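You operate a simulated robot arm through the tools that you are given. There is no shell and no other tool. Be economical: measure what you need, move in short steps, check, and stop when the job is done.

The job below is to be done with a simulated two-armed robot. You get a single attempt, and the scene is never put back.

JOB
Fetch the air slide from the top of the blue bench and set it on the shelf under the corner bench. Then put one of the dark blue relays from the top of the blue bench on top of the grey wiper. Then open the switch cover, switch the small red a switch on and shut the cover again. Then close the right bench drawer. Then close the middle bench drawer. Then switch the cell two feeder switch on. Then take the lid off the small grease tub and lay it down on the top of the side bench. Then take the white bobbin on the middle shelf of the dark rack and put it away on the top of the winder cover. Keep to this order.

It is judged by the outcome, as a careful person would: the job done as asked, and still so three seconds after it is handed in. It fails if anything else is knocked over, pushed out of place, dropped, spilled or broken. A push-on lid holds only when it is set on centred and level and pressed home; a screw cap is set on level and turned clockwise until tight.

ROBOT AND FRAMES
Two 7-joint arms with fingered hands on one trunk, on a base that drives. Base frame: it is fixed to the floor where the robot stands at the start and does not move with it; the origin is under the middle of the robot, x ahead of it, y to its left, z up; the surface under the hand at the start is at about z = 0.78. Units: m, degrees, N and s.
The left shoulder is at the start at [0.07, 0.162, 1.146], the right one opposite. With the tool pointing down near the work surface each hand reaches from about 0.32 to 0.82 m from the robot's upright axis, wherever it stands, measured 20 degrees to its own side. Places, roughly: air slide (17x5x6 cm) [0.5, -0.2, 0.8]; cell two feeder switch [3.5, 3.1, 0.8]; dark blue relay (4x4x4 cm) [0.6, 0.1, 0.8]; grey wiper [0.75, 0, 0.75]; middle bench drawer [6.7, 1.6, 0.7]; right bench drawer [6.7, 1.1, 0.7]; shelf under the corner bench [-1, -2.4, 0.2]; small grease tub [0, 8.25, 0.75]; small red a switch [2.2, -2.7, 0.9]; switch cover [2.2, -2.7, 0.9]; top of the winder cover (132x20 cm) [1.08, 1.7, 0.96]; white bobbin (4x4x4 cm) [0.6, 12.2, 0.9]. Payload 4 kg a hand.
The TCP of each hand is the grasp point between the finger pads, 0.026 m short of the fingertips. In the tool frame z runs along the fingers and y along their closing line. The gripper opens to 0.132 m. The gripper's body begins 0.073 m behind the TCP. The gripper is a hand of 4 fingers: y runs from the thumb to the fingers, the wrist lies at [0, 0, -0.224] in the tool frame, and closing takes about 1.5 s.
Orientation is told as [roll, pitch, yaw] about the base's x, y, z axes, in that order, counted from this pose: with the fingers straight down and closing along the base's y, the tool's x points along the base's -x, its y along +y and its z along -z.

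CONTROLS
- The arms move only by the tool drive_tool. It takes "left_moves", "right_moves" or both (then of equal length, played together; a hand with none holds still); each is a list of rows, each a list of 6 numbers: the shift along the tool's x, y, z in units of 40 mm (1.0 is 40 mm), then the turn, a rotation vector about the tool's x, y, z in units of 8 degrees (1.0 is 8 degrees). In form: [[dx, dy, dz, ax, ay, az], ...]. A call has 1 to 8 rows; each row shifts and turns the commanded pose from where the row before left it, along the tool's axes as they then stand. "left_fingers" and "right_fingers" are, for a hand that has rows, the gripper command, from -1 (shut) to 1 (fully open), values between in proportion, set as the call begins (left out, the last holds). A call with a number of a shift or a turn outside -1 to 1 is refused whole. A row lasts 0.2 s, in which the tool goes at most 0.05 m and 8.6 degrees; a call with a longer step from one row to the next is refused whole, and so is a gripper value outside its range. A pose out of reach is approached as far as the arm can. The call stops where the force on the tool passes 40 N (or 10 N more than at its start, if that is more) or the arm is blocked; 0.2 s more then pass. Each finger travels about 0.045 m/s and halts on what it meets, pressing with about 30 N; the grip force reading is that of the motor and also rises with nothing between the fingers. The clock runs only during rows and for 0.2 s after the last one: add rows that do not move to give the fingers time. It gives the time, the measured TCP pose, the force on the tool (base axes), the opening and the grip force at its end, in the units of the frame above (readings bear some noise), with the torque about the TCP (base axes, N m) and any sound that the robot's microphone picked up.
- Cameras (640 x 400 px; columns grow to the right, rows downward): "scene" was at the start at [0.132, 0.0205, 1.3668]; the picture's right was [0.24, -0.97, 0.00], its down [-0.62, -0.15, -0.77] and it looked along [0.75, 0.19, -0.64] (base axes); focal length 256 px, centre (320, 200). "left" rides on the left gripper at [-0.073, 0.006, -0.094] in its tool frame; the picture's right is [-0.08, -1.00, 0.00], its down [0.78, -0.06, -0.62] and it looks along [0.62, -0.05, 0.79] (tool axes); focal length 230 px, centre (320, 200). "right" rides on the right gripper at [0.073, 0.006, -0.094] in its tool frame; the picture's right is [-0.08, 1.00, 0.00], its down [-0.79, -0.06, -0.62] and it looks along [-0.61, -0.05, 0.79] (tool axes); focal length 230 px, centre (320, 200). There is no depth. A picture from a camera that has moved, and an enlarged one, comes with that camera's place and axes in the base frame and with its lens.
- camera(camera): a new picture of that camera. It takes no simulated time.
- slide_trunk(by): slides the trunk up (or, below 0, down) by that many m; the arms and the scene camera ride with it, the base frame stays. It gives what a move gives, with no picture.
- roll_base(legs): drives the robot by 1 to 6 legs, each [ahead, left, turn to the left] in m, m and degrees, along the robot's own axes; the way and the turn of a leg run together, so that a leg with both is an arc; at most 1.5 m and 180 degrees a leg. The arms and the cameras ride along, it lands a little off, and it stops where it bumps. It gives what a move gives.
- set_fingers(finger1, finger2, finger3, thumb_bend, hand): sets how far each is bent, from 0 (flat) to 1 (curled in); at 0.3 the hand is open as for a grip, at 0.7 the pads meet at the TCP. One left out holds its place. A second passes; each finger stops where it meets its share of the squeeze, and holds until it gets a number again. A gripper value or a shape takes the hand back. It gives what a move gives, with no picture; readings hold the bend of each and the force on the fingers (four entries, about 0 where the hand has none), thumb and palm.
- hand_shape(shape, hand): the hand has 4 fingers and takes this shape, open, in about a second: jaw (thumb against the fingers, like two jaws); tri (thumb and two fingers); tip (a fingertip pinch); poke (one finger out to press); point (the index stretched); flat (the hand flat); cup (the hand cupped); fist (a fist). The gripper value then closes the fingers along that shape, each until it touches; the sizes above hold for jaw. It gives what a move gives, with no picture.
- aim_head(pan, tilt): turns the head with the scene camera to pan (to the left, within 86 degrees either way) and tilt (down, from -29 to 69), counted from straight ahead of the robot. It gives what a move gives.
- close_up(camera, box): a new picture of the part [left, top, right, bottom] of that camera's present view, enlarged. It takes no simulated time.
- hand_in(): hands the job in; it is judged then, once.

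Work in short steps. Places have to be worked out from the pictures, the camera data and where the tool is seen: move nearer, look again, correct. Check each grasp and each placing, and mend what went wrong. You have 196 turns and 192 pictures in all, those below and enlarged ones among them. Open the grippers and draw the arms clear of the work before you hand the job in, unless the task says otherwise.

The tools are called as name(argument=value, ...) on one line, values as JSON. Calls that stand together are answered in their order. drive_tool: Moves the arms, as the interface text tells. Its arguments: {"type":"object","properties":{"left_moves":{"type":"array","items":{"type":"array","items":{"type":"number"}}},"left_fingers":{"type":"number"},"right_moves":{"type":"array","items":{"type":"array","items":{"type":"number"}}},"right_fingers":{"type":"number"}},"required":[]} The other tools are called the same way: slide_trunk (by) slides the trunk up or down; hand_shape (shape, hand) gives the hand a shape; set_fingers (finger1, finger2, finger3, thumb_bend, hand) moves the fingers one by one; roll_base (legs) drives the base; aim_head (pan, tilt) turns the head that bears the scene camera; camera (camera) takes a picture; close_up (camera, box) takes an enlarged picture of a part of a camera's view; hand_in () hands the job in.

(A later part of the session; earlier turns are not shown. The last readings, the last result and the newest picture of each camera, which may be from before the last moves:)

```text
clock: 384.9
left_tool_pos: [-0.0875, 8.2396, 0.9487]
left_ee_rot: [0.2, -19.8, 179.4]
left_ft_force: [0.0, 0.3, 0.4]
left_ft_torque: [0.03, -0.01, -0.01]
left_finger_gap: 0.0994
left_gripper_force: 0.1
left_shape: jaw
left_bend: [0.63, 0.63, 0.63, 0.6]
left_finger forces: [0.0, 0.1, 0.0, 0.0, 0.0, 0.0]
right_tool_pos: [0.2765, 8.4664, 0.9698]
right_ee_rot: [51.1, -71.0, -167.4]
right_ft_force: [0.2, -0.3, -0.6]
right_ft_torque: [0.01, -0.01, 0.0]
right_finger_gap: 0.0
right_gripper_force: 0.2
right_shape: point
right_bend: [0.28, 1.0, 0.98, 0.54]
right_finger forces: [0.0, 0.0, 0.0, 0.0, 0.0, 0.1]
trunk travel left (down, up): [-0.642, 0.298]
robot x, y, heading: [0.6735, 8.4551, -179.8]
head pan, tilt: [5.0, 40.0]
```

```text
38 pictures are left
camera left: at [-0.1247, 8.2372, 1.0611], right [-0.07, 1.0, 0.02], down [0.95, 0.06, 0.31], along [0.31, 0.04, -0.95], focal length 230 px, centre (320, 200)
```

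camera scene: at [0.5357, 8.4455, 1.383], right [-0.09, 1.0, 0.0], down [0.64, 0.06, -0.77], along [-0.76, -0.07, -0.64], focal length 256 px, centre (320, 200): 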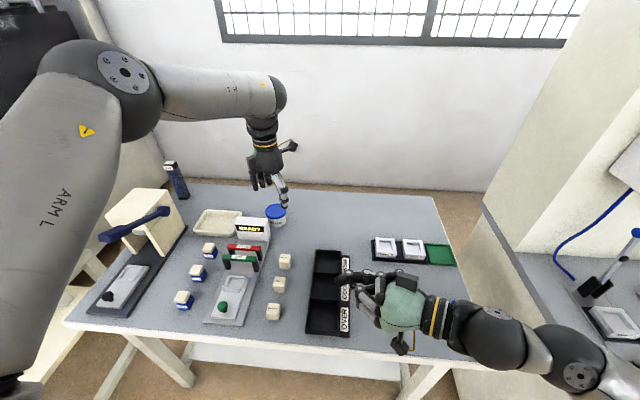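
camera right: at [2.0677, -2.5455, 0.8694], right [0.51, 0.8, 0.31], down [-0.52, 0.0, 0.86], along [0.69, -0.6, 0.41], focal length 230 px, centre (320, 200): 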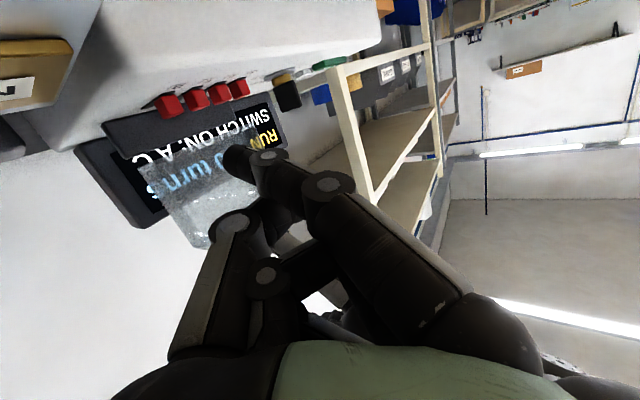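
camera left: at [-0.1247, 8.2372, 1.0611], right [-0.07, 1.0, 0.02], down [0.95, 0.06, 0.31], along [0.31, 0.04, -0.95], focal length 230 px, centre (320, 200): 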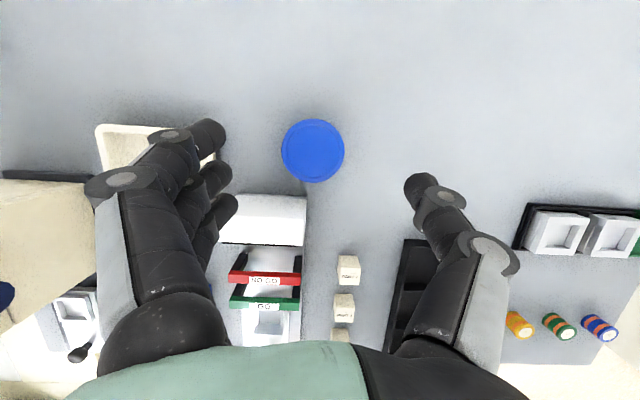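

The lid is centred below the hand; neighbours are clear by ~1.5 cm. I descend so the pads straddle the lid rim.

drive_tool(left_moves=[[0.22, 0.05, 0.735, 0, 0, 0], [0.22, 0.05, 0.735, 0, 0, 0], [0.22, 0, 0.735, 0, 0, 0], [0.22, 0, 0.735, 0, 0, 0]])

camera(camera="left")

close_up(camera="scene", box=[220, 150, 340, 260])

```text
clock: 385.9
left_tool_pos: [-0.0964, 8.2342, 0.8284]
left_ee_rot: [0.2, -19.8, 179.6]
left_ft_force: [-0.2, 0.4, -0.2]
left_ft_torque: [-0.01, 0.01, -0.01]
left_finger_gap: 0.0993
left_gripper_force: 0.0
left_shape: jaw
left_bend: [0.63, 0.63, 0.63, 0.6]
left_finger forces: [0.0, 0.0, 0.0, 0.0, 0.1, 0.0]
right_tool_pos: [0.2761, 8.4666, 0.9695]
right_ee_rot: [51.2, -71.0, -167.4]
right_ft_force: [-0.7, -0.7, 0.0]
right_ft_torque: [-0.03, 0.02, 0.0]
right_finger_gap: 0.0001
right_gripper_force: 0.1
right_shape: point
right_bend: [0.28, 1.0, 0.98, 0.54]
right_finger forces: [0.0, 0.0, 0.1, 0.1, 0.2, 0.1]
trunk travel left (down, up): [-0.642, 0.298]
robot x, y, heading: [0.6702, 8.4531, -179.8]
head pan, tilt: [5.0, 40.0]
```

```text
37 pictures are left
camera left: at [-0.134, 8.2303, 0.9406], right [-0.07, 1.0, 0.02], down [0.95, 0.05, 0.32], along [0.31, 0.04, -0.95], focal length 230 px, centre (320, 200)
```

left: 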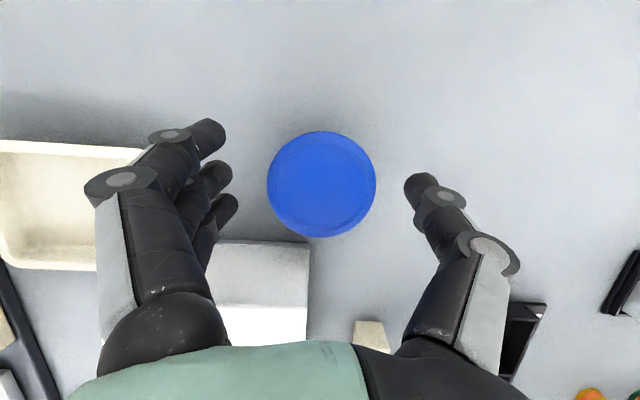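

```text
3.64 times, centred on (280, 205) of scene
camera zoom: at [0.5344, 8.4451, 1.3829], right [-0.09, 1.0, 0.0], down [0.64, 0.06, -0.77], along [-0.76, -0.07, -0.64], focal length 930 px, centre (466, 182)
```

zoom: 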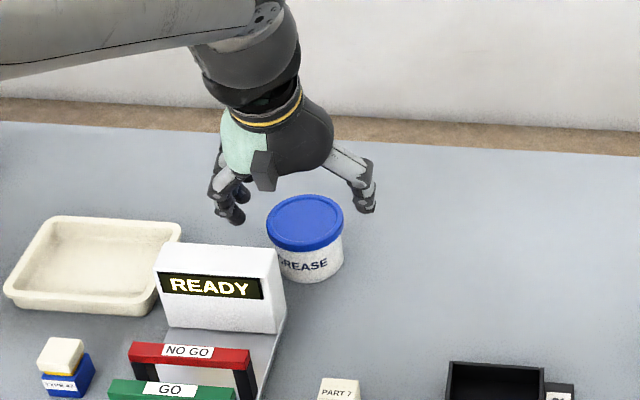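

Lid: centre (-0.097,8.236), top z≈0.794, Ø71 mm — the hand is centred. I lower 27 mm so the fingertips hold the lid skirt and close.

drive_tool(left_moves=[[0.115, -0.02, 0.317, 0, 0, 0], [0.115, -0.02, 0.317, 0, 0, 0]])

drive_tool(left_moves=[[0, 0, 0, 0, 0, 0], [0, 0, 0, 0, 0, 0], [0, 0, 0, 0, 0, 0], [0, 0, 0, 0, 0, 0], [0, 0, 0, 0, 0, 0], [0, 0, 0, 0, 0, 0]], left_fingers=-1)

camera(camera="left")

```text
clock: 386.5
left_tool_pos: [-0.0936, 8.2362, 0.802]
left_ee_rot: [0.3, -19.6, 179.5]
left_ft_force: [-0.6, -1.3, 0.1]
left_ft_torque: [0.04, -0.01, 0.0]
left_finger_gap: 0.0995
left_gripper_force: 0.2
left_shape: jaw
left_bend: [0.63, 0.63, 0.63, 0.6]
left_finger forces: [0.0, 0.1, 0.0, 0.0, 0.1, 0.0]
right_tool_pos: [0.2773, 8.4667, 0.9703]
right_ee_rot: [51.2, -71.1, -167.5]
right_ft_force: [0.1, -1.3, -0.4]
right_ft_torque: [0.01, -0.03, -0.01]
right_finger_gap: 0.0
right_gripper_force: 0.0
right_shape: point
right_bend: [0.28, 1.0, 0.98, 0.54]
right_finger forces: [0.0, 0.0, 0.0, 0.0, 0.0, 0.0]
trunk travel left (down, up): [-0.642, 0.298]
robot x, y, heading: [0.6741, 8.4567, -179.8]
head pan, tilt: [5.0, 40.0]
```

```text
clock: 387.9
left_tool_pos: [-0.0949, 8.2353, 0.801]
left_ee_rot: [0.3, -19.7, 179.5]
left_ft_force: [-0.4, 0.1, 0.1]
left_ft_torque: [0.0, -0.02, 0.01]
left_finger_gap: 0.0586
left_gripper_force: 30.0
left_shape: jaw
left_bend: [0.74, 0.73, 0.74, 0.71]
left_finger forces: [10.0, 8.3, 9.7, 0.0, 27.3, 0.0]
right_tool_pos: [0.2765, 8.467, 0.9685]
right_ee_rot: [51.3, -71.1, -167.5]
right_ft_force: [0.1, -0.8, -0.1]
right_ft_torque: [-0.02, -0.03, -0.03]
right_finger_gap: 0.0
right_gripper_force: 0.0
right_shape: point
right_bend: [0.28, 1.0, 0.98, 0.54]
right_finger forces: [0.0, 0.0, 0.0, 0.0, 0.0, 0.0]
trunk travel left (down, up): [-0.642, 0.298]
robot x, y, heading: [0.6717, 8.4518, -179.7]
head pan, tilt: [5.0, 40.0]
heard: snap
```

```text
35 pictures are left
camera left: at [-0.1316, 8.2321, 0.9139], right [-0.07, 1.0, 0.02], down [0.95, 0.06, 0.32], along [0.31, 0.04, -0.95], focal length 230 px, centre (320, 200)
```

left: 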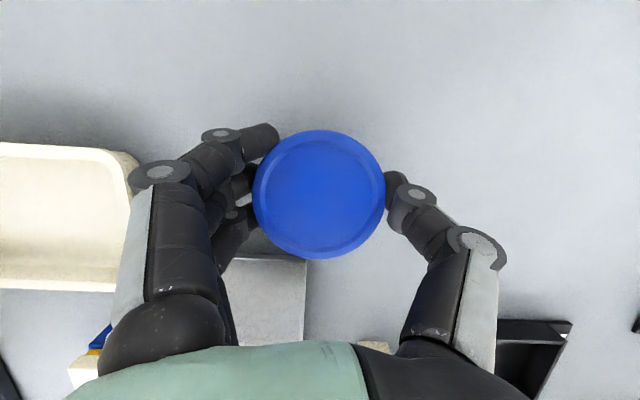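

A snap — the lid has come loose in the grip. I lift slowly and check that the tub stays.

drive_tool(left_moves=[[-0.04, 0, -0.12, 0, 0, 0], [-0.09, 0, -0.235, 0, 0, 0], [-0.17, 0, -0.47, 0, 0, 0], [-0.17, 0, -0.47, 0, 0, 0]])

close_up(camera="scene", box=[220, 150, 340, 260])

```text
clock: 388.9
left_tool_pos: [-0.0931, 8.2356, 0.8575]
left_ee_rot: [0.3, -19.7, 179.6]
left_ft_force: [-0.2, 0.7, -1.7]
left_ft_torque: [-0.03, -0.02, 0.01]
left_finger_gap: 0.0586
left_gripper_force: 30.1
left_shape: jaw
left_bend: [0.74, 0.73, 0.74, 0.71]
left_finger forces: [10.2, 8.4, 9.6, 0.1, 27.4, 0.0]
right_tool_pos: [0.2771, 8.468, 0.9701]
right_ee_rot: [51.3, -71.1, -167.5]
right_ft_force: [-1.1, -1.7, 0.2]
right_ft_torque: [0.02, -0.03, -0.03]
right_finger_gap: 0.0002
right_gripper_force: 0.0
right_shape: point
right_bend: [0.28, 1.0, 0.98, 0.54]
right_finger forces: [0.1, 0.0, 0.1, 0.0, 0.1, 0.0]
trunk travel left (down, up): [-0.642, 0.298]
robot x, y, heading: [0.6711, 8.4534, -179.6]
head pan, tilt: [5.0, 40.0]
```

```text
3.64 times, centred on (280, 205) of scene
camera zoom: at [0.5357, 8.4455, 1.383], right [-0.09, 1.0, 0.0], down [0.64, 0.06, -0.77], along [-0.76, -0.07, -0.64], focal length 930 px, centre (466, 182)
```

zoom: 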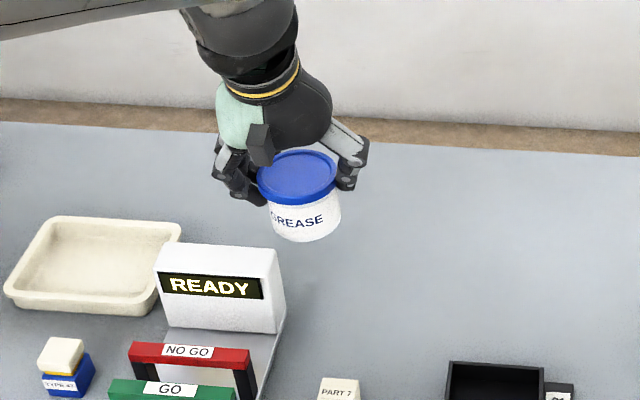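

The tub came along: the tips (gap 59 mm) are gripping the body below the lid. I set it back exactly where it was, then I'll regrip only the lid, higher.

drive_tool(left_moves=[[0.17, 0, 0.47, 0, 0, 0], [0.17, 0, 0.47, 0, 0, 0], [0.09, 0, 0.235, 0, 0, 0], [0.03, 0, 0.09, 0, 0, 0]])

drive_tool(left_moves=[[0, 0, 0, 0, 0, 0], [0, 0, 0, 0, 0, 0], [0, 0, 0, 0, 0, 0], [-0.06, 0, -0.2, 0, 0, 0], [-0.17, 0, -0.47, 0, 0, 0], [-0.17, 0, -0.47, 0, 0, 0]], left_fingers=0.5)

close_up(camera="scene", box=[220, 150, 340, 260])

```text
clock: 389.9
left_tool_pos: [-0.0943, 8.2379, 0.8021]
left_ee_rot: [0.2, -19.7, 179.4]
left_ft_force: [0.5, 0.2, -1.1]
left_ft_torque: [0.01, 0.02, -0.03]
left_finger_gap: 0.0587
left_gripper_force: 30.6
left_shape: jaw
left_bend: [0.74, 0.73, 0.74, 0.71]
left_finger forces: [10.3, 8.4, 9.7, 0.0, 27.5, 0.1]
right_tool_pos: [0.2768, 8.4681, 0.9711]
right_ee_rot: [51.1, -71.0, -167.5]
right_ft_force: [-0.8, 0.5, 0.2]
right_ft_torque: [-0.01, -0.01, 0.0]
right_finger_gap: 0.0
right_gripper_force: 0.0
right_shape: point
right_bend: [0.28, 1.0, 0.98, 0.54]
right_finger forces: [0.0, 0.1, 0.0, 0.0, 0.0, 0.0]
trunk travel left (down, up): [-0.642, 0.298]
robot x, y, heading: [0.6712, 8.4507, -180.0]
head pan, tilt: [5.0, 40.0]
```

```text
clock: 391.3
left_tool_pos: [-0.0931, 8.2388, 0.8522]
left_ee_rot: [0.2, -19.9, 179.5]
left_ft_force: [0.5, 0.5, -0.5]
left_ft_torque: [-0.01, -0.02, -0.03]
left_finger_gap: 0.0986
left_gripper_force: 0.1
left_shape: jaw
left_bend: [0.64, 0.64, 0.64, 0.6]
left_finger forces: [0.0, 0.0, 0.0, 0.0, 0.0, 0.1]
right_tool_pos: [0.2774, 8.468, 0.971]
right_ee_rot: [51.2, -71.0, -167.5]
right_ft_force: [0.7, -0.2, 0.5]
right_ft_torque: [0.0, -0.01, -0.01]
right_finger_gap: 0.0
right_gripper_force: 0.1
right_shape: point
right_bend: [0.28, 1.0, 0.98, 0.54]
right_finger forces: [0.1, 0.0, 0.0, 0.0, 0.0, 0.1]
trunk travel left (down, up): [-0.642, 0.298]
robot x, y, heading: [0.6715, 8.4541, -179.5]
head pan, tilt: [5.0, 40.0]
```

```text
3.64 times, centred on (280, 205) of scene
camera zoom: at [0.5361, 8.4454, 1.383], right [-0.09, 1.0, 0.0], down [0.64, 0.06, -0.77], along [-0.76, -0.07, -0.64], focal length 930 px, centre (466, 182)
```

zoom: 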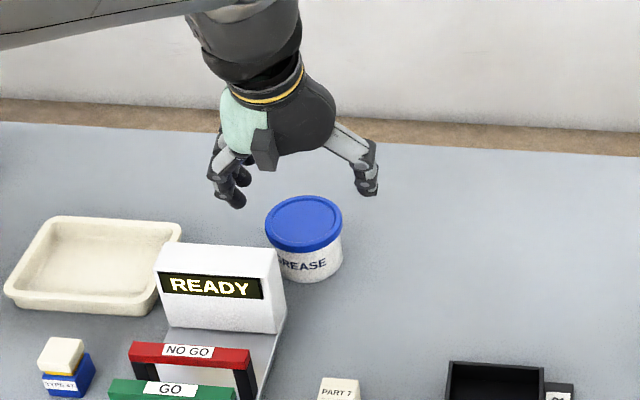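

Tub is back in place. I flatten the tilt to about −8° so all fingertips are level, and come down only to the lid skirt (TCP z≈0.809).

drive_tool(left_moves=[[0, 0, 0, 0, 0.75, 0], [0, 0, 0, 0, 0.75, 0], [0.03, -0.02, 0.5, 0, 0, 0], [0.03, 0, 0.5, 0, 0, 0], [0, 0, 0, 0, 0, 0]])

```text
clock: 392.5
left_tool_pos: [-0.0925, 8.24, 0.8103]
left_ee_rot: [0.1, -7.8, 179.6]
left_ft_force: [0.2, 0.3, -0.5]
left_ft_torque: [-0.03, -0.01, -0.06]
left_finger_gap: 0.0987
left_gripper_force: 0.1
left_shape: jaw
left_bend: [0.64, 0.64, 0.64, 0.6]
left_finger forces: [0.1, 0.0, 0.0, 0.0, 0.0, 0.0]
left hand out of reach, approached as far as the arm can: row 4
right_tool_pos: [0.2774, 8.4663, 0.9714]
right_ee_rot: [51.2, -71.2, -167.5]
right_ft_force: [0.7, -0.4, -0.3]
right_ft_torque: [0.0, 0.01, -0.02]
right_finger_gap: 0.0
right_gripper_force: 0.1
right_shape: point
right_bend: [0.28, 1.0, 0.98, 0.54]
right_finger forces: [0.0, 0.0, 0.0, 0.0, 0.1, 0.0]
trunk travel left (down, up): [-0.642, 0.298]
robot x, y, heading: [0.6718, 8.4536, -179.7]
head pan, tilt: [5.0, 40.0]
```

drive_tool(left_moves=[[0, 0, 0, 0, 0, 0], [0, 0, 0, 0, 0, 0], [0, 0, 0, 0, 0, 0], [0, 0, 0, 0, 0, 0], [0, 0, 0, 0, 0, 0], [0, 0, 0, 0, 0, 0]], left_fingers=-1)

drive_tool(left_moves=[[0, 0, -0.12, 0, 0, 0], [0, 0, -0.25, 0, 0, 0], [0, 0, -0.4, 0, 0, 0]])

close_up(camera="scene", box=[220, 150, 340, 260])

```text
clock: 393.9
left_tool_pos: [-0.0927, 8.2407, 0.8099]
left_ee_rot: [0.1, -7.8, 179.6]
left_ft_force: [0.3, 0.0, -0.3]
left_ft_torque: [0.0, 0.02, -0.01]
left_finger_gap: 0.0621
left_gripper_force: 29.7
left_shape: jaw
left_bend: [0.73, 0.72, 0.73, 0.7]
left_finger forces: [9.5, 9.0, 10.2, 0.0, 26.9, 0.0]
right_tool_pos: [0.2781, 8.4672, 0.97]
right_ee_rot: [51.2, -71.1, -167.5]
right_ft_force: [-0.6, -0.9, 0.1]
right_ft_torque: [0.0, 0.01, 0.03]
right_finger_gap: 0.0002
right_gripper_force: 0.1
right_shape: point
right_bend: [0.28, 1.0, 0.98, 0.54]
right_finger forces: [0.0, 0.0, 0.1, 0.1, 0.0, 0.0]
trunk travel left (down, up): [-0.642, 0.298]
robot x, y, heading: [0.671, 8.453, -180.0]
head pan, tilt: [5.0, 40.0]
```

```text
clock: 394.7
left_tool_pos: [-0.0891, 8.2391, 0.8422]
left_ee_rot: [0.3, -7.8, 179.5]
left_ft_force: [0.2, 0.0, -0.2]
left_ft_torque: [0.02, 0.0, -0.03]
left_finger_gap: 0.0623
left_gripper_force: 29.7
left_shape: jaw
left_bend: [0.73, 0.72, 0.73, 0.7]
left_finger forces: [9.4, 9.1, 10.2, 0.0, 27.0, 0.0]
right_tool_pos: [0.278, 8.4675, 0.9711]
right_ee_rot: [51.3, -71.0, -167.4]
right_ft_force: [0.3, 0.4, 0.3]
right_ft_torque: [0.02, -0.02, 0.02]
right_finger_gap: 0.0001
right_gripper_force: 0.1
right_shape: point
right_bend: [0.28, 1.0, 0.98, 0.54]
right_finger forces: [0.0, 0.1, 0.0, 0.0, 0.1, 0.0]
trunk travel left (down, up): [-0.642, 0.298]
robot x, y, heading: [0.6715, 8.4573, -179.7]
head pan, tilt: [5.0, 40.0]
```

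```text
3.64 times, centred on (280, 205) of scene
camera zoom: at [0.5363, 8.4452, 1.383], right [-0.09, 1.0, 0.0], down [0.64, 0.06, -0.77], along [-0.76, -0.07, -0.64], focal length 930 px, centre (466, 182)
```

zoom: 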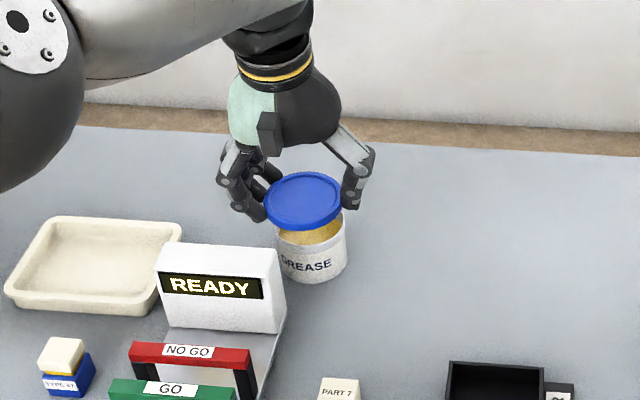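

The lid is off and the tub stays put. I lift, carry it ~14 cm to the right to the clear part of the bench, and check before lowering.

drive_tool(left_moves=[[0, 0, -0.7, 0, 0, 0], [0.2, -0.88, 0, 0, 0, 0], [0.2, -0.88, 0, 0, 0, 0], [0.2, -0.88, 0, 0, 0, 0], [0.2, -0.88, 0, 0, 0, 0], [0.12, 0, 0.85, 0, 0, 0], [0.12, 0, 0.85, 0, 0, 0]])

close_up(camera="scene", box=[220, 150, 380, 270])

```text
clock: 396.3
left_tool_pos: [-0.0524, 8.3815, 0.7943]
left_ee_rot: [0.2, -7.7, 179.7]
left_ft_force: [-0.2, -0.6, 0.0]
left_ft_torque: [0.0, -0.03, -0.01]
left_finger_gap: 0.0627
left_gripper_force: 30.3
left_shape: jaw
left_bend: [0.73, 0.72, 0.73, 0.7]
left_finger forces: [9.5, 9.1, 10.2, 0.0, 27.0, 0.0]
right_tool_pos: [0.2765, 8.4675, 0.971]
right_ee_rot: [51.3, -71.0, -167.7]
right_ft_force: [0.9, 0.0, 0.2]
right_ft_torque: [0.0, -0.04, 0.0]
right_finger_gap: 0.0003
right_gripper_force: 0.2
right_shape: point
right_bend: [0.28, 1.0, 0.98, 0.54]
right_finger forces: [0.0, 0.0, 0.0, 0.0, 0.1, 0.1]
trunk travel left (down, up): [-0.642, 0.298]
robot x, y, heading: [0.6703, 8.4557, -179.8]
head pan, tilt: [5.0, 40.0]
```

```text
3.33 times, centred on (300, 210) of scene
camera zoom: at [0.5349, 8.4457, 1.383], right [-0.09, 1.0, 0.0], down [0.64, 0.06, -0.77], along [-0.76, -0.07, -0.64], focal length 852 px, centre (387, 167)
```

zoom: 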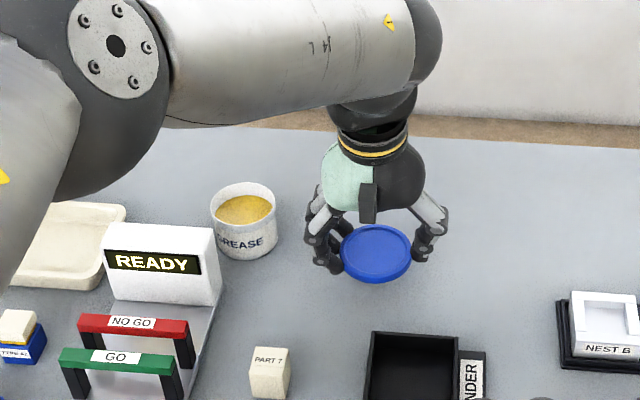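

Clear spot. I lower in small steps to touch and release.

drive_tool(left_moves=[[0.02, 0, 0.2, 0, 0, 0], [0.02, 0, 0.2, 0, 0, 0], [0.01, 0, 0.1, 0, 0, 0], [0.01, 0, 0.1, 0, 0, 0]])

```text
clock: 397.3
left_tool_pos: [-0.0513, 8.3812, 0.7709]
left_ee_rot: [0.3, -7.7, 179.5]
left_ft_force: [-0.1, 0.1, 0.7]
left_ft_torque: [-0.02, -0.01, -0.01]
left_finger_gap: 0.0623
left_gripper_force: 30.2
left_shape: jaw
left_bend: [0.73, 0.72, 0.73, 0.7]
left_finger forces: [9.4, 9.2, 10.4, 0.0, 27.0, 0.0]
right_tool_pos: [0.2778, 8.4679, 0.9701]
right_ee_rot: [51.2, -71.0, -167.6]
right_ft_force: [-0.8, -0.6, -0.5]
right_ft_torque: [-0.01, -0.01, 0.02]
right_finger_gap: 0.0002
right_gripper_force: 0.1
right_shape: point
right_bend: [0.28, 1.0, 0.98, 0.54]
right_finger forces: [0.0, 0.0, 0.0, 0.0, 0.0, 0.0]
trunk travel left (down, up): [-0.642, 0.298]
robot x, y, heading: [0.6749, 8.455, -179.8]
head pan, tilt: [5.0, 40.0]
```

drive_tool(left_moves=[[0.01, 0, 0.1, 0, 0, 0], [0.01, 0, 0.1, 0, 0, 0], [0.01, 0, 0.1, 0, 0, 0]])

close_up(camera="scene", box=[270, 180, 350, 240])

```text
clock: 398.1
left_tool_pos: [-0.0517, 8.3791, 0.7665]
left_ee_rot: [0.3, -8.3, 179.7]
left_ft_force: [3.2, -3.7, 36.1]
left_ft_torque: [-1.12, -0.86, 0.05]
left_finger_gap: 0.0629
left_gripper_force: 29.6
left_shape: jaw
left_bend: [0.73, 0.73, 0.77, 0.7]
left_finger forces: [9.5, 11.4, 41.9, 0.1, 32.2, 0.1]
right_tool_pos: [0.2811, 8.4667, 0.973]
right_ee_rot: [51.1, -71.4, -167.3]
right_ft_force: [-0.4, 0.1, -0.1]
right_ft_torque: [0.02, 0.03, -0.02]
right_finger_gap: 0.0002
right_gripper_force: 0.1
right_shape: point
right_bend: [0.28, 1.0, 0.98, 0.54]
right_finger forces: [0.0, 0.0, 0.0, 0.1, 0.0, 0.0]
trunk travel left (down, up): [-0.642, 0.298]
robot x, y, heading: [0.6732, 8.4561, -180.0]
head pan, tilt: [5.0, 40.0]
```

```text
6.67 times, centred on (310, 210) of scene
camera zoom: at [0.5415, 8.4455, 1.3841], right [-0.09, 1.0, 0.0], down [0.64, 0.06, -0.77], along [-0.77, -0.07, -0.64], focal length 1704 px, centre (387, 133)
```

zoom: 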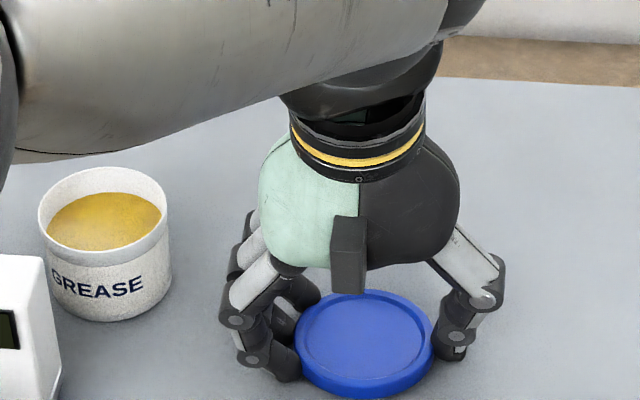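

Touching the bench, lid flat. I release while easing upward.

drive_tool(left_moves=[[0, 0, -0.06, 0, 0, 0], [0, 0, -0.06, 0, 0, 0], [0, 0, 0, 0, 0, 0], [0, 0, -0.2, 0, 0, 0], [0, 0, -0.9, 0, 0, 0], [0, 0, -0.9, 0, 0, 0], [0.3, 0, -0.9, 0, 0, 0], [0.5, 0, -0.8, 0, 0, 0]], left_fingers=0.6)

close_up(camera="scene", box=[220, 130, 420, 280])

```text
clock: 399.9
left_tool_pos: [0.0012, 8.3794, 0.9094]
left_ee_rot: [0.3, -7.7, 179.6]
left_ft_force: [-0.7, -0.3, 0.0]
left_ft_torque: [-0.03, 0.03, -0.01]
left_finger_gap: 0.1052
left_gripper_force: 0.1
left_shape: jaw
left_bend: [0.59, 0.59, 0.59, 0.55]
left_finger forces: [0.1, 0.0, 0.0, 0.0, 0.0, 0.0]
right_tool_pos: [0.2793, 8.4665, 0.9718]
right_ee_rot: [51.1, -71.1, -167.4]
right_ft_force: [0.6, -0.3, -0.3]
right_ft_torque: [0.01, 0.03, 0.02]
right_finger_gap: 0.0
right_gripper_force: 0.1
right_shape: point
right_bend: [0.28, 1.0, 0.98, 0.54]
right_finger forces: [0.0, 0.0, 0.1, 0.1, 0.0, 0.0]
trunk travel left (down, up): [-0.642, 0.298]
robot x, y, heading: [0.6742, 8.4486, -179.9]
head pan, tilt: [5.0, 40.0]
```

```text
2.67 times, centred on (320, 205) of scene
camera zoom: at [0.5375, 8.4449, 1.3831], right [-0.09, 1.0, 0.0], down [0.64, 0.06, -0.77], along [-0.76, -0.07, -0.64], focal length 682 px, centre (320, 187)
```

zoom: 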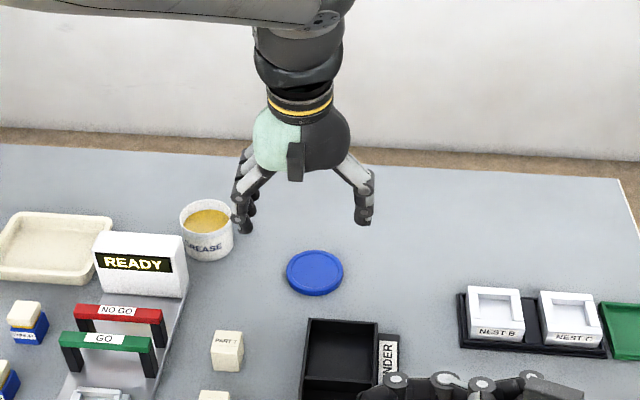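

Lid is lying flat on the bench, tub upright. Part 7 done. I raise the trunk, back out, turn and drive to the dark rack at y≈12.3.

slide_trunk(by=0.15)

roll_base(legs=[[-0.75, 0, 0], [0, 0, -90], [1.4, 0, 0], [1.3, 0, 0]])

aim_head(pan=20, tilt=25)

camera(camera="scene")

```text
clock: 401.6
left_tool_pos: [0.0003, 8.3805, 1.0576]
left_ee_rot: [0.4, -7.8, 179.6]
left_ft_force: [-0.9, 0.5, 0.0]
left_ft_torque: [0.02, 0.0, 0.0]
left_finger_gap: 0.1053
left_gripper_force: 0.0
left_shape: jaw
left_bend: [0.59, 0.59, 0.59, 0.55]
left_finger forces: [0.0, 0.0, 0.0, 0.0, 0.0, 0.0]
right_tool_pos: [0.2767, 8.4674, 1.1207]
right_ee_rot: [51.2, -71.0, -167.5]
right_ft_force: [-0.2, 0.2, 0.2]
right_ft_torque: [-0.04, 0.02, -0.03]
right_finger_gap: 0.0
right_gripper_force: 0.1
right_shape: point
right_bend: [0.28, 1.0, 0.98, 0.54]
right_finger forces: [0.1, 0.0, 0.0, 0.0, 0.0, 0.1]
trunk travel left (down, up): [-0.792, 0.148]
robot x, y, heading: [0.6712, 8.4497, -179.7]
head pan, tilt: [5.0, 40.0]
```

```text
clock: 422.2
left_tool_pos: [1.4568, 11.8031, 1.057]
left_ee_rot: [0.3, -7.7, 86.9]
left_ft_force: [-0.8, -0.3, -0.5]
left_ft_torque: [0.03, -0.01, 0.0]
left_finger_gap: 0.1055
left_gripper_force: 0.1
left_shape: jaw
left_bend: [0.59, 0.59, 0.59, 0.55]
left_finger forces: [0.0, 0.0, 0.1, 0.0, 0.0, 0.0]
right_tool_pos: [1.5312, 11.5234, 1.1219]
right_ee_rot: [51.2, -71.1, 99.9]
right_ft_force: [-0.3, 0.5, 0.0]
right_ft_torque: [-0.01, 0.02, -0.03]
right_finger_gap: 0.0
right_gripper_force: 0.1
right_shape: point
right_bend: [0.28, 1.0, 0.98, 0.54]
right_finger forces: [0.0, 0.0, 0.0, 0.0, 0.0, 0.1]
trunk travel left (down, up): [-0.792, 0.148]
robot x, y, heading: [1.4982, 11.1271, 87.4]
head pan, tilt: [5.0, 40.0]
```

```text
clock: 423.0
left_tool_pos: [1.4575, 11.8041, 1.0567]
left_ee_rot: [0.3, -7.7, 87.0]
left_ft_force: [0.1, -0.7, -0.1]
left_ft_torque: [0.0, 0.01, -0.01]
left_finger_gap: 0.1053
left_gripper_force: 0.0
left_shape: jaw
left_bend: [0.59, 0.59, 0.59, 0.55]
left_finger forces: [0.0, 0.0, 0.0, 0.1, 0.1, 0.0]
right_tool_pos: [1.5321, 11.5248, 1.1201]
right_ee_rot: [51.3, -71.0, 99.9]
right_ft_force: [-0.5, 0.7, 0.1]
right_ft_torque: [0.01, 0.02, 0.03]
right_finger_gap: 0.0
right_gripper_force: 0.0
right_shape: point
right_bend: [0.28, 1.0, 0.98, 0.54]
right_finger forces: [0.0, 0.0, 0.1, 0.0, 0.1, 0.1]
trunk travel left (down, up): [-0.792, 0.148]
robot x, y, heading: [1.4995, 11.1319, 87.5]
head pan, tilt: [20.0, 25.0]
```

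```text
28 pictures are left
camera scene: at [1.4723, 11.2682, 1.5562], right [0.95, 0.3, 0.0], down [0.13, -0.4, -0.91], along [-0.27, 0.86, -0.42], focal length 256 px, centre (320, 200)
```

scene: 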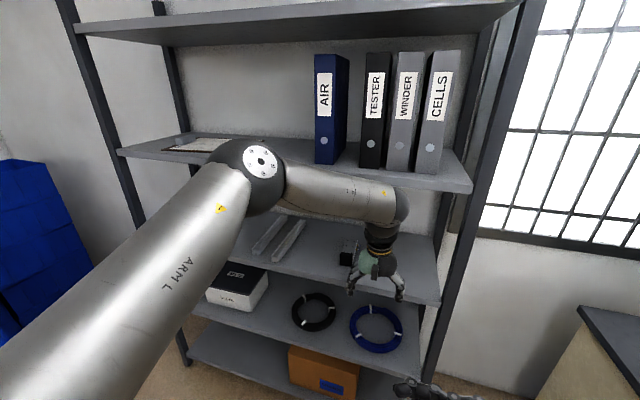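

The bobbin's spot is hidden by my forearm. I back off, strafe left to x≈0.82 and look.

roll_base(legs=[[-0.25, 0, 2.5], [0, 0.68, 0]])

aim_head(pan=0, tilt=28)

camera(camera="scene")

```text
clock: 428.2
left_tool_pos: [0.7444, 11.5523, 1.0579]
left_ee_rot: [0.3, -7.8, 89.0]
left_ft_force: [0.2, 0.0, 0.2]
left_ft_torque: [-0.02, -0.02, 0.02]
left_finger_gap: 0.1055
left_gripper_force: 0.1
left_shape: jaw
left_bend: [0.59, 0.59, 0.59, 0.55]
left_finger forces: [0.0, 0.0, 0.1, 0.0, 0.1, 0.0]
right_tool_pos: [0.8293, 11.2739, 1.12]
right_ee_rot: [51.3, -71.1, 102.0]
right_ft_force: [-0.3, 0.3, 0.2]
right_ft_torque: [-0.01, 0.02, 0.0]
right_finger_gap: 0.0
right_gripper_force: 0.1
right_shape: point
right_bend: [0.28, 1.0, 0.98, 0.54]
right_finger forces: [0.1, 0.0, 0.0, 0.1, 0.0, 0.0]
trunk travel left (down, up): [-0.792, 0.148]
robot x, y, heading: [0.8125, 10.883, 89.8]
head pan, tilt: [20.0, 25.0]
```

```text
clock: 429.0
left_tool_pos: [0.7436, 11.5522, 1.058]
left_ee_rot: [0.3, -7.7, 89.0]
left_ft_force: [-0.5, 0.4, -0.6]
left_ft_torque: [-0.03, 0.0, -0.02]
left_finger_gap: 0.1053
left_gripper_force: 0.0
left_shape: jaw
left_bend: [0.59, 0.59, 0.59, 0.55]
left_finger forces: [0.1, 0.0, 0.0, 0.0, 0.1, 0.0]
right_tool_pos: [0.8278, 11.2758, 1.1201]
right_ee_rot: [51.2, -71.1, 102.1]
right_ft_force: [0.0, 0.3, 0.3]
right_ft_torque: [-0.03, -0.02, 0.04]
right_finger_gap: 0.0
right_gripper_force: 0.0
right_shape: point
right_bend: [0.28, 1.0, 0.98, 0.54]
right_finger forces: [0.1, 0.0, 0.0, 0.0, 0.0, 0.0]
trunk travel left (down, up): [-0.792, 0.148]
robot x, y, heading: [0.8127, 10.8815, 89.8]
head pan, tilt: [0.0, 28.0]
```

```text
27 pictures are left
camera scene: at [0.8105, 11.0226, 1.5515], right [1.0, 0.0, 0.0], down [0.0, -0.47, -0.88], along [0.0, 0.88, -0.47], focal length 256 px, centre (320, 200)
```

scene: 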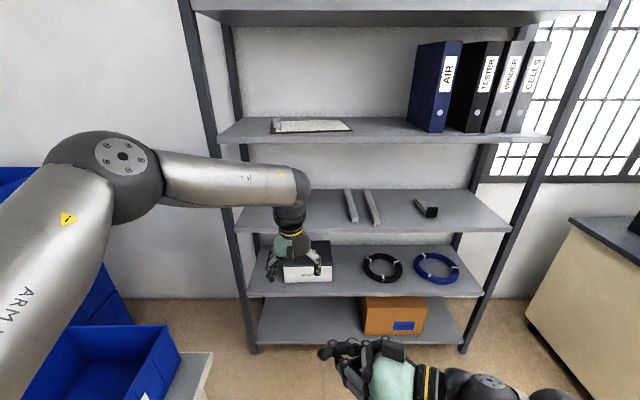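

The bobbin is just behind my left wrist. I pitch the hand 48° forward (needed to enter the shelf) and strafe 0.15 m left so its camera faces the bobbin.

drive_tool(left_moves=[[0, 0, 0, 0, -1, 0], [0, 0, 0, 0, -1, 0], [0, 0, 0, 0, -1, 0], [0, 0, 0, 0, -1, 0], [0, 0, 0, 0, -1, 0]], left_fingers=1)

roll_base(legs=[[0, 0.14, 0]])

camera(camera="left")

camera(camera="scene")

```text
clock: 430.2
left_tool_pos: [0.7433, 11.5523, 1.0573]
left_ee_rot: [0.5, -47.8, 88.9]
left_ft_force: [0.6, 0.6, -0.2]
left_ft_torque: [-0.02, 0.02, 0.0]
left_finger_gap: 0.1316
left_gripper_force: 0.0
left_shape: jaw
left_bend: [0.3, 0.3, 0.3, 0.3]
left_finger forces: [0.0, 0.0, 0.0, 0.0, 0.0, 0.0]
right_tool_pos: [0.8279, 11.2756, 1.1202]
right_ee_rot: [51.3, -71.0, 102.1]
right_ft_force: [-0.1, 0.4, -0.3]
right_ft_torque: [-0.01, -0.02, 0.04]
right_finger_gap: 0.0
right_gripper_force: 0.0
right_shape: point
right_bend: [0.28, 1.0, 0.98, 0.54]
right_finger forces: [0.1, 0.0, 0.0, 0.0, 0.1, 0.0]
trunk travel left (down, up): [-0.792, 0.148]
robot x, y, heading: [0.8114, 10.8826, 89.6]
head pan, tilt: [0.0, 28.0]
```

```text
clock: 431.6
left_tool_pos: [0.6073, 11.5524, 1.0578]
left_ee_rot: [0.1, -47.7, 88.9]
left_ft_force: [-0.4, -0.5, -0.4]
left_ft_torque: [-0.02, 0.01, 0.0]
left_finger_gap: 0.1318
left_gripper_force: 0.0
left_shape: jaw
left_bend: [0.3, 0.3, 0.3, 0.3]
left_finger forces: [0.0, 0.1, 0.0, 0.0, 0.0, 0.0]
right_tool_pos: [0.6923, 11.2756, 1.121]
right_ee_rot: [50.9, -70.9, 102.3]
right_ft_force: [-0.9, -0.1, 0.5]
right_ft_torque: [0.0, -0.02, 0.0]
right_finger_gap: 0.0001
right_gripper_force: 0.2
right_shape: point
right_bend: [0.28, 1.0, 0.98, 0.54]
right_finger forces: [0.0, 0.1, 0.0, 0.1, 0.1, 0.1]
trunk travel left (down, up): [-0.792, 0.148]
robot x, y, heading: [0.6783, 10.8819, 89.7]
head pan, tilt: [0.0, 28.0]
stopped in leg 1: the robot was blocked; the commanded pose is now the measured one
```

```text
26 pictures are left
camera left: at [0.6026, 11.5345, 1.1746], right [1.0, 0.04, 0.06], down [0.04, -0.98, -0.17], along [0.05, 0.17, -0.98], focal length 230 px, centre (320, 200)
```

left: 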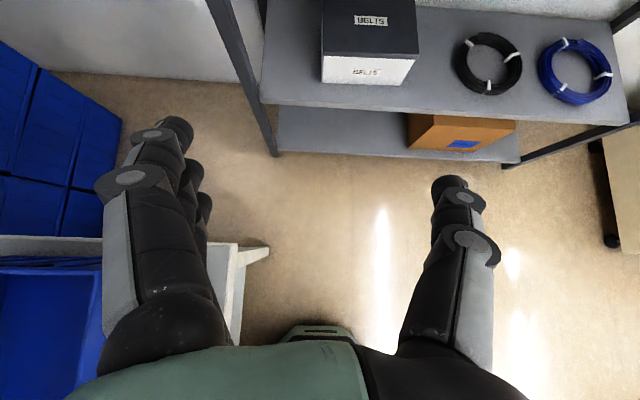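

```text
25 pictures are left
camera scene: at [0.6742, 11.0232, 1.5515], right [1.0, -0.01, 0.0], down [0.0, -0.47, -0.88], along [0.01, 0.88, -0.47], focal length 256 px, centre (320, 200)
```

scene: 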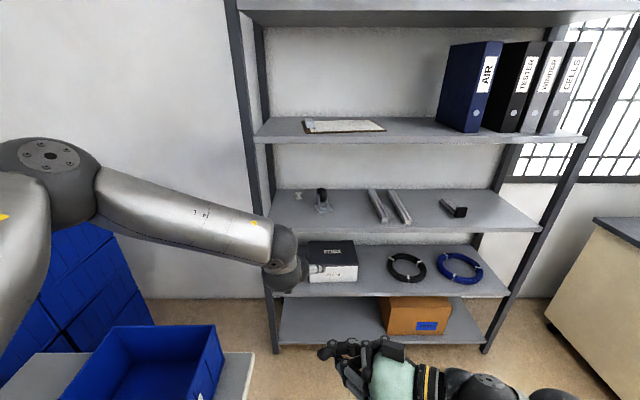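

The small white bobbin is visible at the left of the middle shelf (shelf z≈0.895). Zoom for precise location.

close_up(camera="scene", box=[265, 165, 355, 225])

```text
6.67 times, centred on (310, 195) of scene
camera zoom: at [0.6742, 11.0232, 1.5515], right [1.0, -0.01, 0.0], down [0.0, -0.47, -0.88], along [0.01, 0.88, -0.47], focal length 1704 px, centre (387, 233)
```

zoom: 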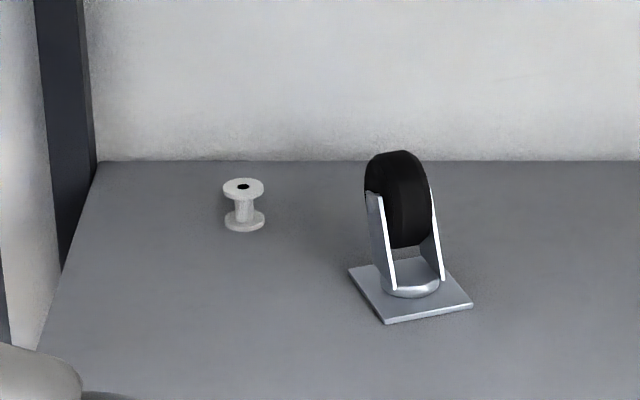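

Bobbin stands at (0.569,12.276) on the shelf (top ≈0.935). I lower the trunk a little, set the hand to z≈0.99 and the right x, and drive it between the shelves stopping short.

slide_trunk(by=-0.15)

drive_tool(left_moves=[[-0.74, 0.85, -0.67, 0, 0, 0], [-0.74, 0.85, -0.67, 0, 0, 0], [0, 0.1, 0, 0, 0, 0]])

roll_base(legs=[[0, -0.04, 0], [0.55, 0, 0]])

camera(camera="left")

```text
clock: 433.3
left_tool_pos: [0.6099, 11.5531, 0.9069]
left_ee_rot: [0.4, -47.8, 88.7]
left_ft_force: [-1.1, 0.0, -0.2]
left_ft_torque: [-0.01, 0.0, -0.03]
left_finger_gap: 0.132
left_gripper_force: 0.1
left_shape: jaw
left_bend: [0.3, 0.3, 0.3, 0.3]
left_finger forces: [0.0, 0.0, 0.0, 0.0, 0.0, 0.0]
right_tool_pos: [0.6942, 11.2763, 0.969]
right_ee_rot: [51.3, -71.1, 102.2]
right_ft_force: [-0.1, 0.6, -0.2]
right_ft_torque: [-0.01, -0.01, 0.01]
right_finger_gap: 0.0001
right_gripper_force: 0.0
right_shape: point
right_bend: [0.28, 1.0, 0.98, 0.54]
right_finger forces: [0.0, 0.0, 0.0, 0.0, 0.0, 0.0]
trunk travel left (down, up): [-0.642, 0.298]
robot x, y, heading: [0.6785, 10.8781, 89.6]
head pan, tilt: [0.0, 28.0]
```

```text
refused: row 1 steps farther than a row can; nothing moved
```

```text
clock: 436.2
left_tool_pos: [0.6565, 11.9266, 0.9009]
left_ee_rot: [0.0, -46.4, 88.8]
left_ft_force: [-2.5, -19.3, 2.6]
left_ft_torque: [0.35, 0.26, 2.02]
left_finger_gap: 0.132
left_gripper_force: 0.0
left_shape: jaw
left_bend: [0.1, 0.3, 0.3, 0.3]
left_finger forces: [18.7, 0.0, 0.0, 0.1, 0.0, 0.1]
right_tool_pos: [0.7385, 11.6591, 0.972]
right_ee_rot: [51.5, -71.0, 101.8]
right_ft_force: [0.1, -0.5, 0.0]
right_ft_torque: [0.01, 0.01, 0.02]
right_finger_gap: 0.0
right_gripper_force: 0.1
right_shape: point
right_bend: [0.28, 1.0, 0.98, 0.54]
right_finger forces: [0.0, 0.0, 0.0, 0.0, 0.1, 0.0]
trunk travel left (down, up): [-0.642, 0.298]
robot x, y, heading: [0.7187, 11.2649, 89.8]
head pan, tilt: [0.0, 28.0]
stopped in leg 2: the force on the tool passed its limit at 71 N (the readings are from after the stop); the commanded pose is now the measured one
```

```text
23 pictures are left
camera left: at [0.6512, 11.9108, 1.0181], right [1.0, 0.03, 0.06], down [0.04, -0.99, -0.14], along [0.05, 0.14, -0.99], focal length 230 px, centre (320, 200)
```

left: 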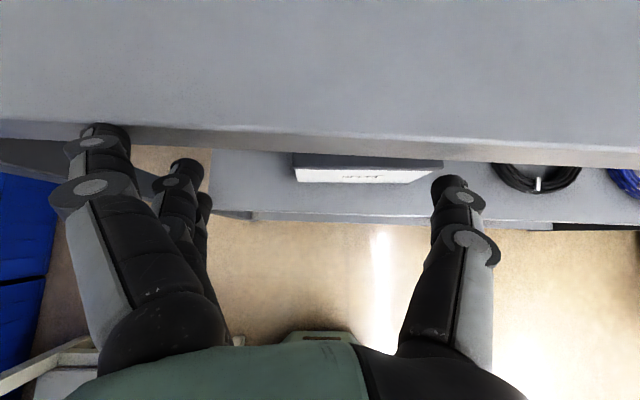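

The arm step was refused (too long), so a finger bumped the shelf's front edge. I back off 10 cm, then raise the hand properly and check the bobbin.

roll_base(legs=[[-0.1, 0, 0]])

drive_tool(left_moves=[[-0.55, 0.55, -0.5, 0, 0, 0], [-0.55, 0.55, -0.5, 0, 0, 0], [-0.55, 0.55, -0.5, 0, 0, 0], [0, 0.45, 0, 0, 0, 0]])

camera(camera="scene")

```text
clock: 437.3
left_tool_pos: [0.6539, 11.8267, 0.9003]
left_ee_rot: [-0.2, -46.5, 89.2]
left_ft_force: [0.4, 0.1, -0.1]
left_ft_torque: [-0.02, 0.03, 0.01]
left_finger_gap: 0.1321
left_gripper_force: 0.1
left_shape: jaw
left_bend: [0.3, 0.3, 0.3, 0.3]
left_finger forces: [0.0, 0.0, 0.0, 0.1, 0.1, 0.1]
right_tool_pos: [0.7349, 11.5563, 0.9715]
right_ee_rot: [51.2, -71.1, 102.2]
right_ft_force: [0.5, 0.5, 0.5]
right_ft_torque: [-0.01, -0.03, 0.02]
right_finger_gap: 0.0
right_gripper_force: 0.0
right_shape: point
right_bend: [0.28, 1.0, 0.98, 0.54]
right_finger forces: [0.0, 0.0, 0.0, 0.0, 0.1, 0.0]
trunk travel left (down, up): [-0.642, 0.298]
robot x, y, heading: [0.7167, 11.1642, 89.8]
head pan, tilt: [0.0, 28.0]
```

```text
clock: 438.3
left_tool_pos: [0.5683, 11.8315, 0.9879]
left_ee_rot: [-0.2, -46.6, 89.2]
left_ft_force: [0.3, -0.1, -0.1]
left_ft_torque: [0.01, -0.02, -0.01]
left_finger_gap: 0.132
left_gripper_force: 0.2
left_shape: jaw
left_bend: [0.3, 0.3, 0.3, 0.3]
left_finger forces: [0.1, 0.0, 0.0, 0.1, 0.0, 0.0]
right_tool_pos: [0.7357, 11.5574, 0.9706]
right_ee_rot: [51.1, -71.0, 102.3]
right_ft_force: [-0.1, 0.2, 0.3]
right_ft_torque: [-0.02, -0.02, 0.02]
right_finger_gap: 0.0001
right_gripper_force: 0.1
right_shape: point
right_bend: [0.28, 1.0, 0.98, 0.54]
right_finger forces: [0.0, 0.1, 0.0, 0.0, 0.0, 0.0]
trunk travel left (down, up): [-0.642, 0.298]
robot x, y, heading: [0.717, 11.1639, 90.1]
head pan, tilt: [0.0, 28.0]
```

```text
22 pictures are left
camera scene: at [0.7172, 11.3051, 1.4015], right [1.0, 0.0, 0.0], down [0.0, -0.47, -0.88], along [0.0, 0.88, -0.47], focal length 256 px, centre (320, 200)
```

scene: 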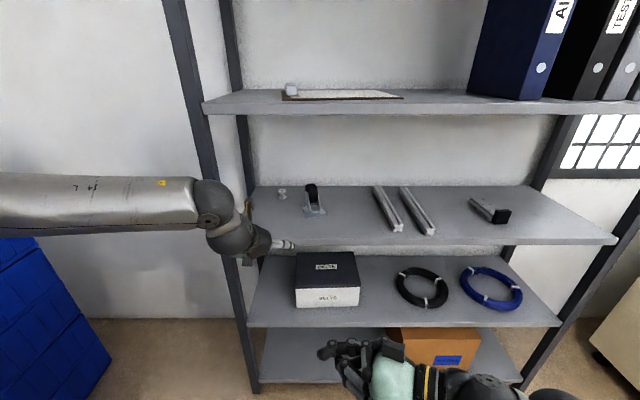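

The bobbin still stands. But the forearm comes in from the left and would hit the rack's left post, so I shift the base 0.28 m right and reach left with the hand, bringing the forearm in line.

roll_base(legs=[[0, -0.28, 0]])

drive_tool(left_moves=[[0, 0.9, 0, 0, 0, 0], [0, 0.9, 0, 0, 0, 0], [0, 0.9, 0, 0, 0, 0], [0, 0.9, 0, 0, 0, 0], [0, 0.9, 0, 0, 0, 0], [0, 0.9, 0, 0, 0, 0], [0, 0.9, 0, 0, 0, 0], [0, 0.7, 0, 0, 0, 0]])

camera(camera="scene")

```text
clock: 440.3
left_tool_pos: [0.8517, 11.8299, 0.9895]
left_ee_rot: [-0.4, -46.5, 88.9]
left_ft_force: [-0.2, 0.4, -0.6]
left_ft_torque: [0.0, 0.03, 0.02]
left_finger_gap: 0.1319
left_gripper_force: 0.1
left_shape: jaw
left_bend: [0.3, 0.3, 0.3, 0.3]
left_finger forces: [0.0, 0.1, 0.0, 0.0, 0.1, 0.0]
right_tool_pos: [1.0175, 11.5562, 0.9696]
right_ee_rot: [51.2, -71.0, 102.0]
right_ft_force: [-0.2, 0.2, -0.3]
right_ft_torque: [0.0, 0.0, -0.01]
right_finger_gap: 0.0
right_gripper_force: 0.1
right_shape: point
right_bend: [0.28, 1.0, 0.98, 0.54]
right_finger forces: [0.0, 0.0, 0.0, 0.0, 0.0, 0.0]
trunk travel left (down, up): [-0.642, 0.298]
robot x, y, heading: [0.9981, 11.1614, 89.7]
head pan, tilt: [0.0, 28.0]
```

```text
clock: 442.1
left_tool_pos: [0.5735, 11.8359, 0.9881]
left_ee_rot: [-0.3, -46.5, 88.9]
left_ft_force: [-0.1, 0.0, 0.2]
left_ft_torque: [-0.04, -0.03, -0.02]
left_finger_gap: 0.132
left_gripper_force: 0.1
left_shape: jaw
left_bend: [0.3, 0.3, 0.3, 0.3]
left_finger forces: [0.1, 0.1, 0.1, 0.1, 0.0, 0.1]
right_tool_pos: [1.0174, 11.5558, 0.9705]
right_ee_rot: [51.0, -71.0, 102.0]
right_ft_force: [-0.2, 0.1, 0.1]
right_ft_torque: [-0.02, 0.02, -0.02]
right_finger_gap: 0.0
right_gripper_force: 0.0
right_shape: point
right_bend: [0.28, 1.0, 0.98, 0.54]
right_finger forces: [0.1, 0.0, 0.1, 0.1, 0.0, 0.0]
trunk travel left (down, up): [-0.642, 0.298]
robot x, y, heading: [0.9997, 11.1636, 89.7]
head pan, tilt: [0.0, 28.0]
```

```text
21 pictures are left
camera scene: at [0.9991, 11.3032, 1.4016], right [1.0, -0.01, 0.0], down [0.0, -0.47, -0.88], along [0.01, 0.88, -0.47], focal length 256 px, centre (320, 200)
```

scene: 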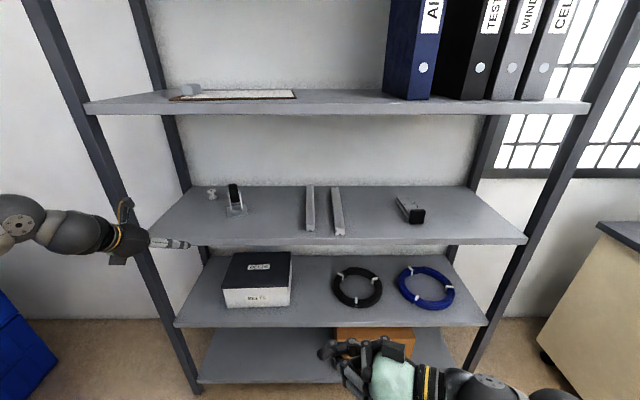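

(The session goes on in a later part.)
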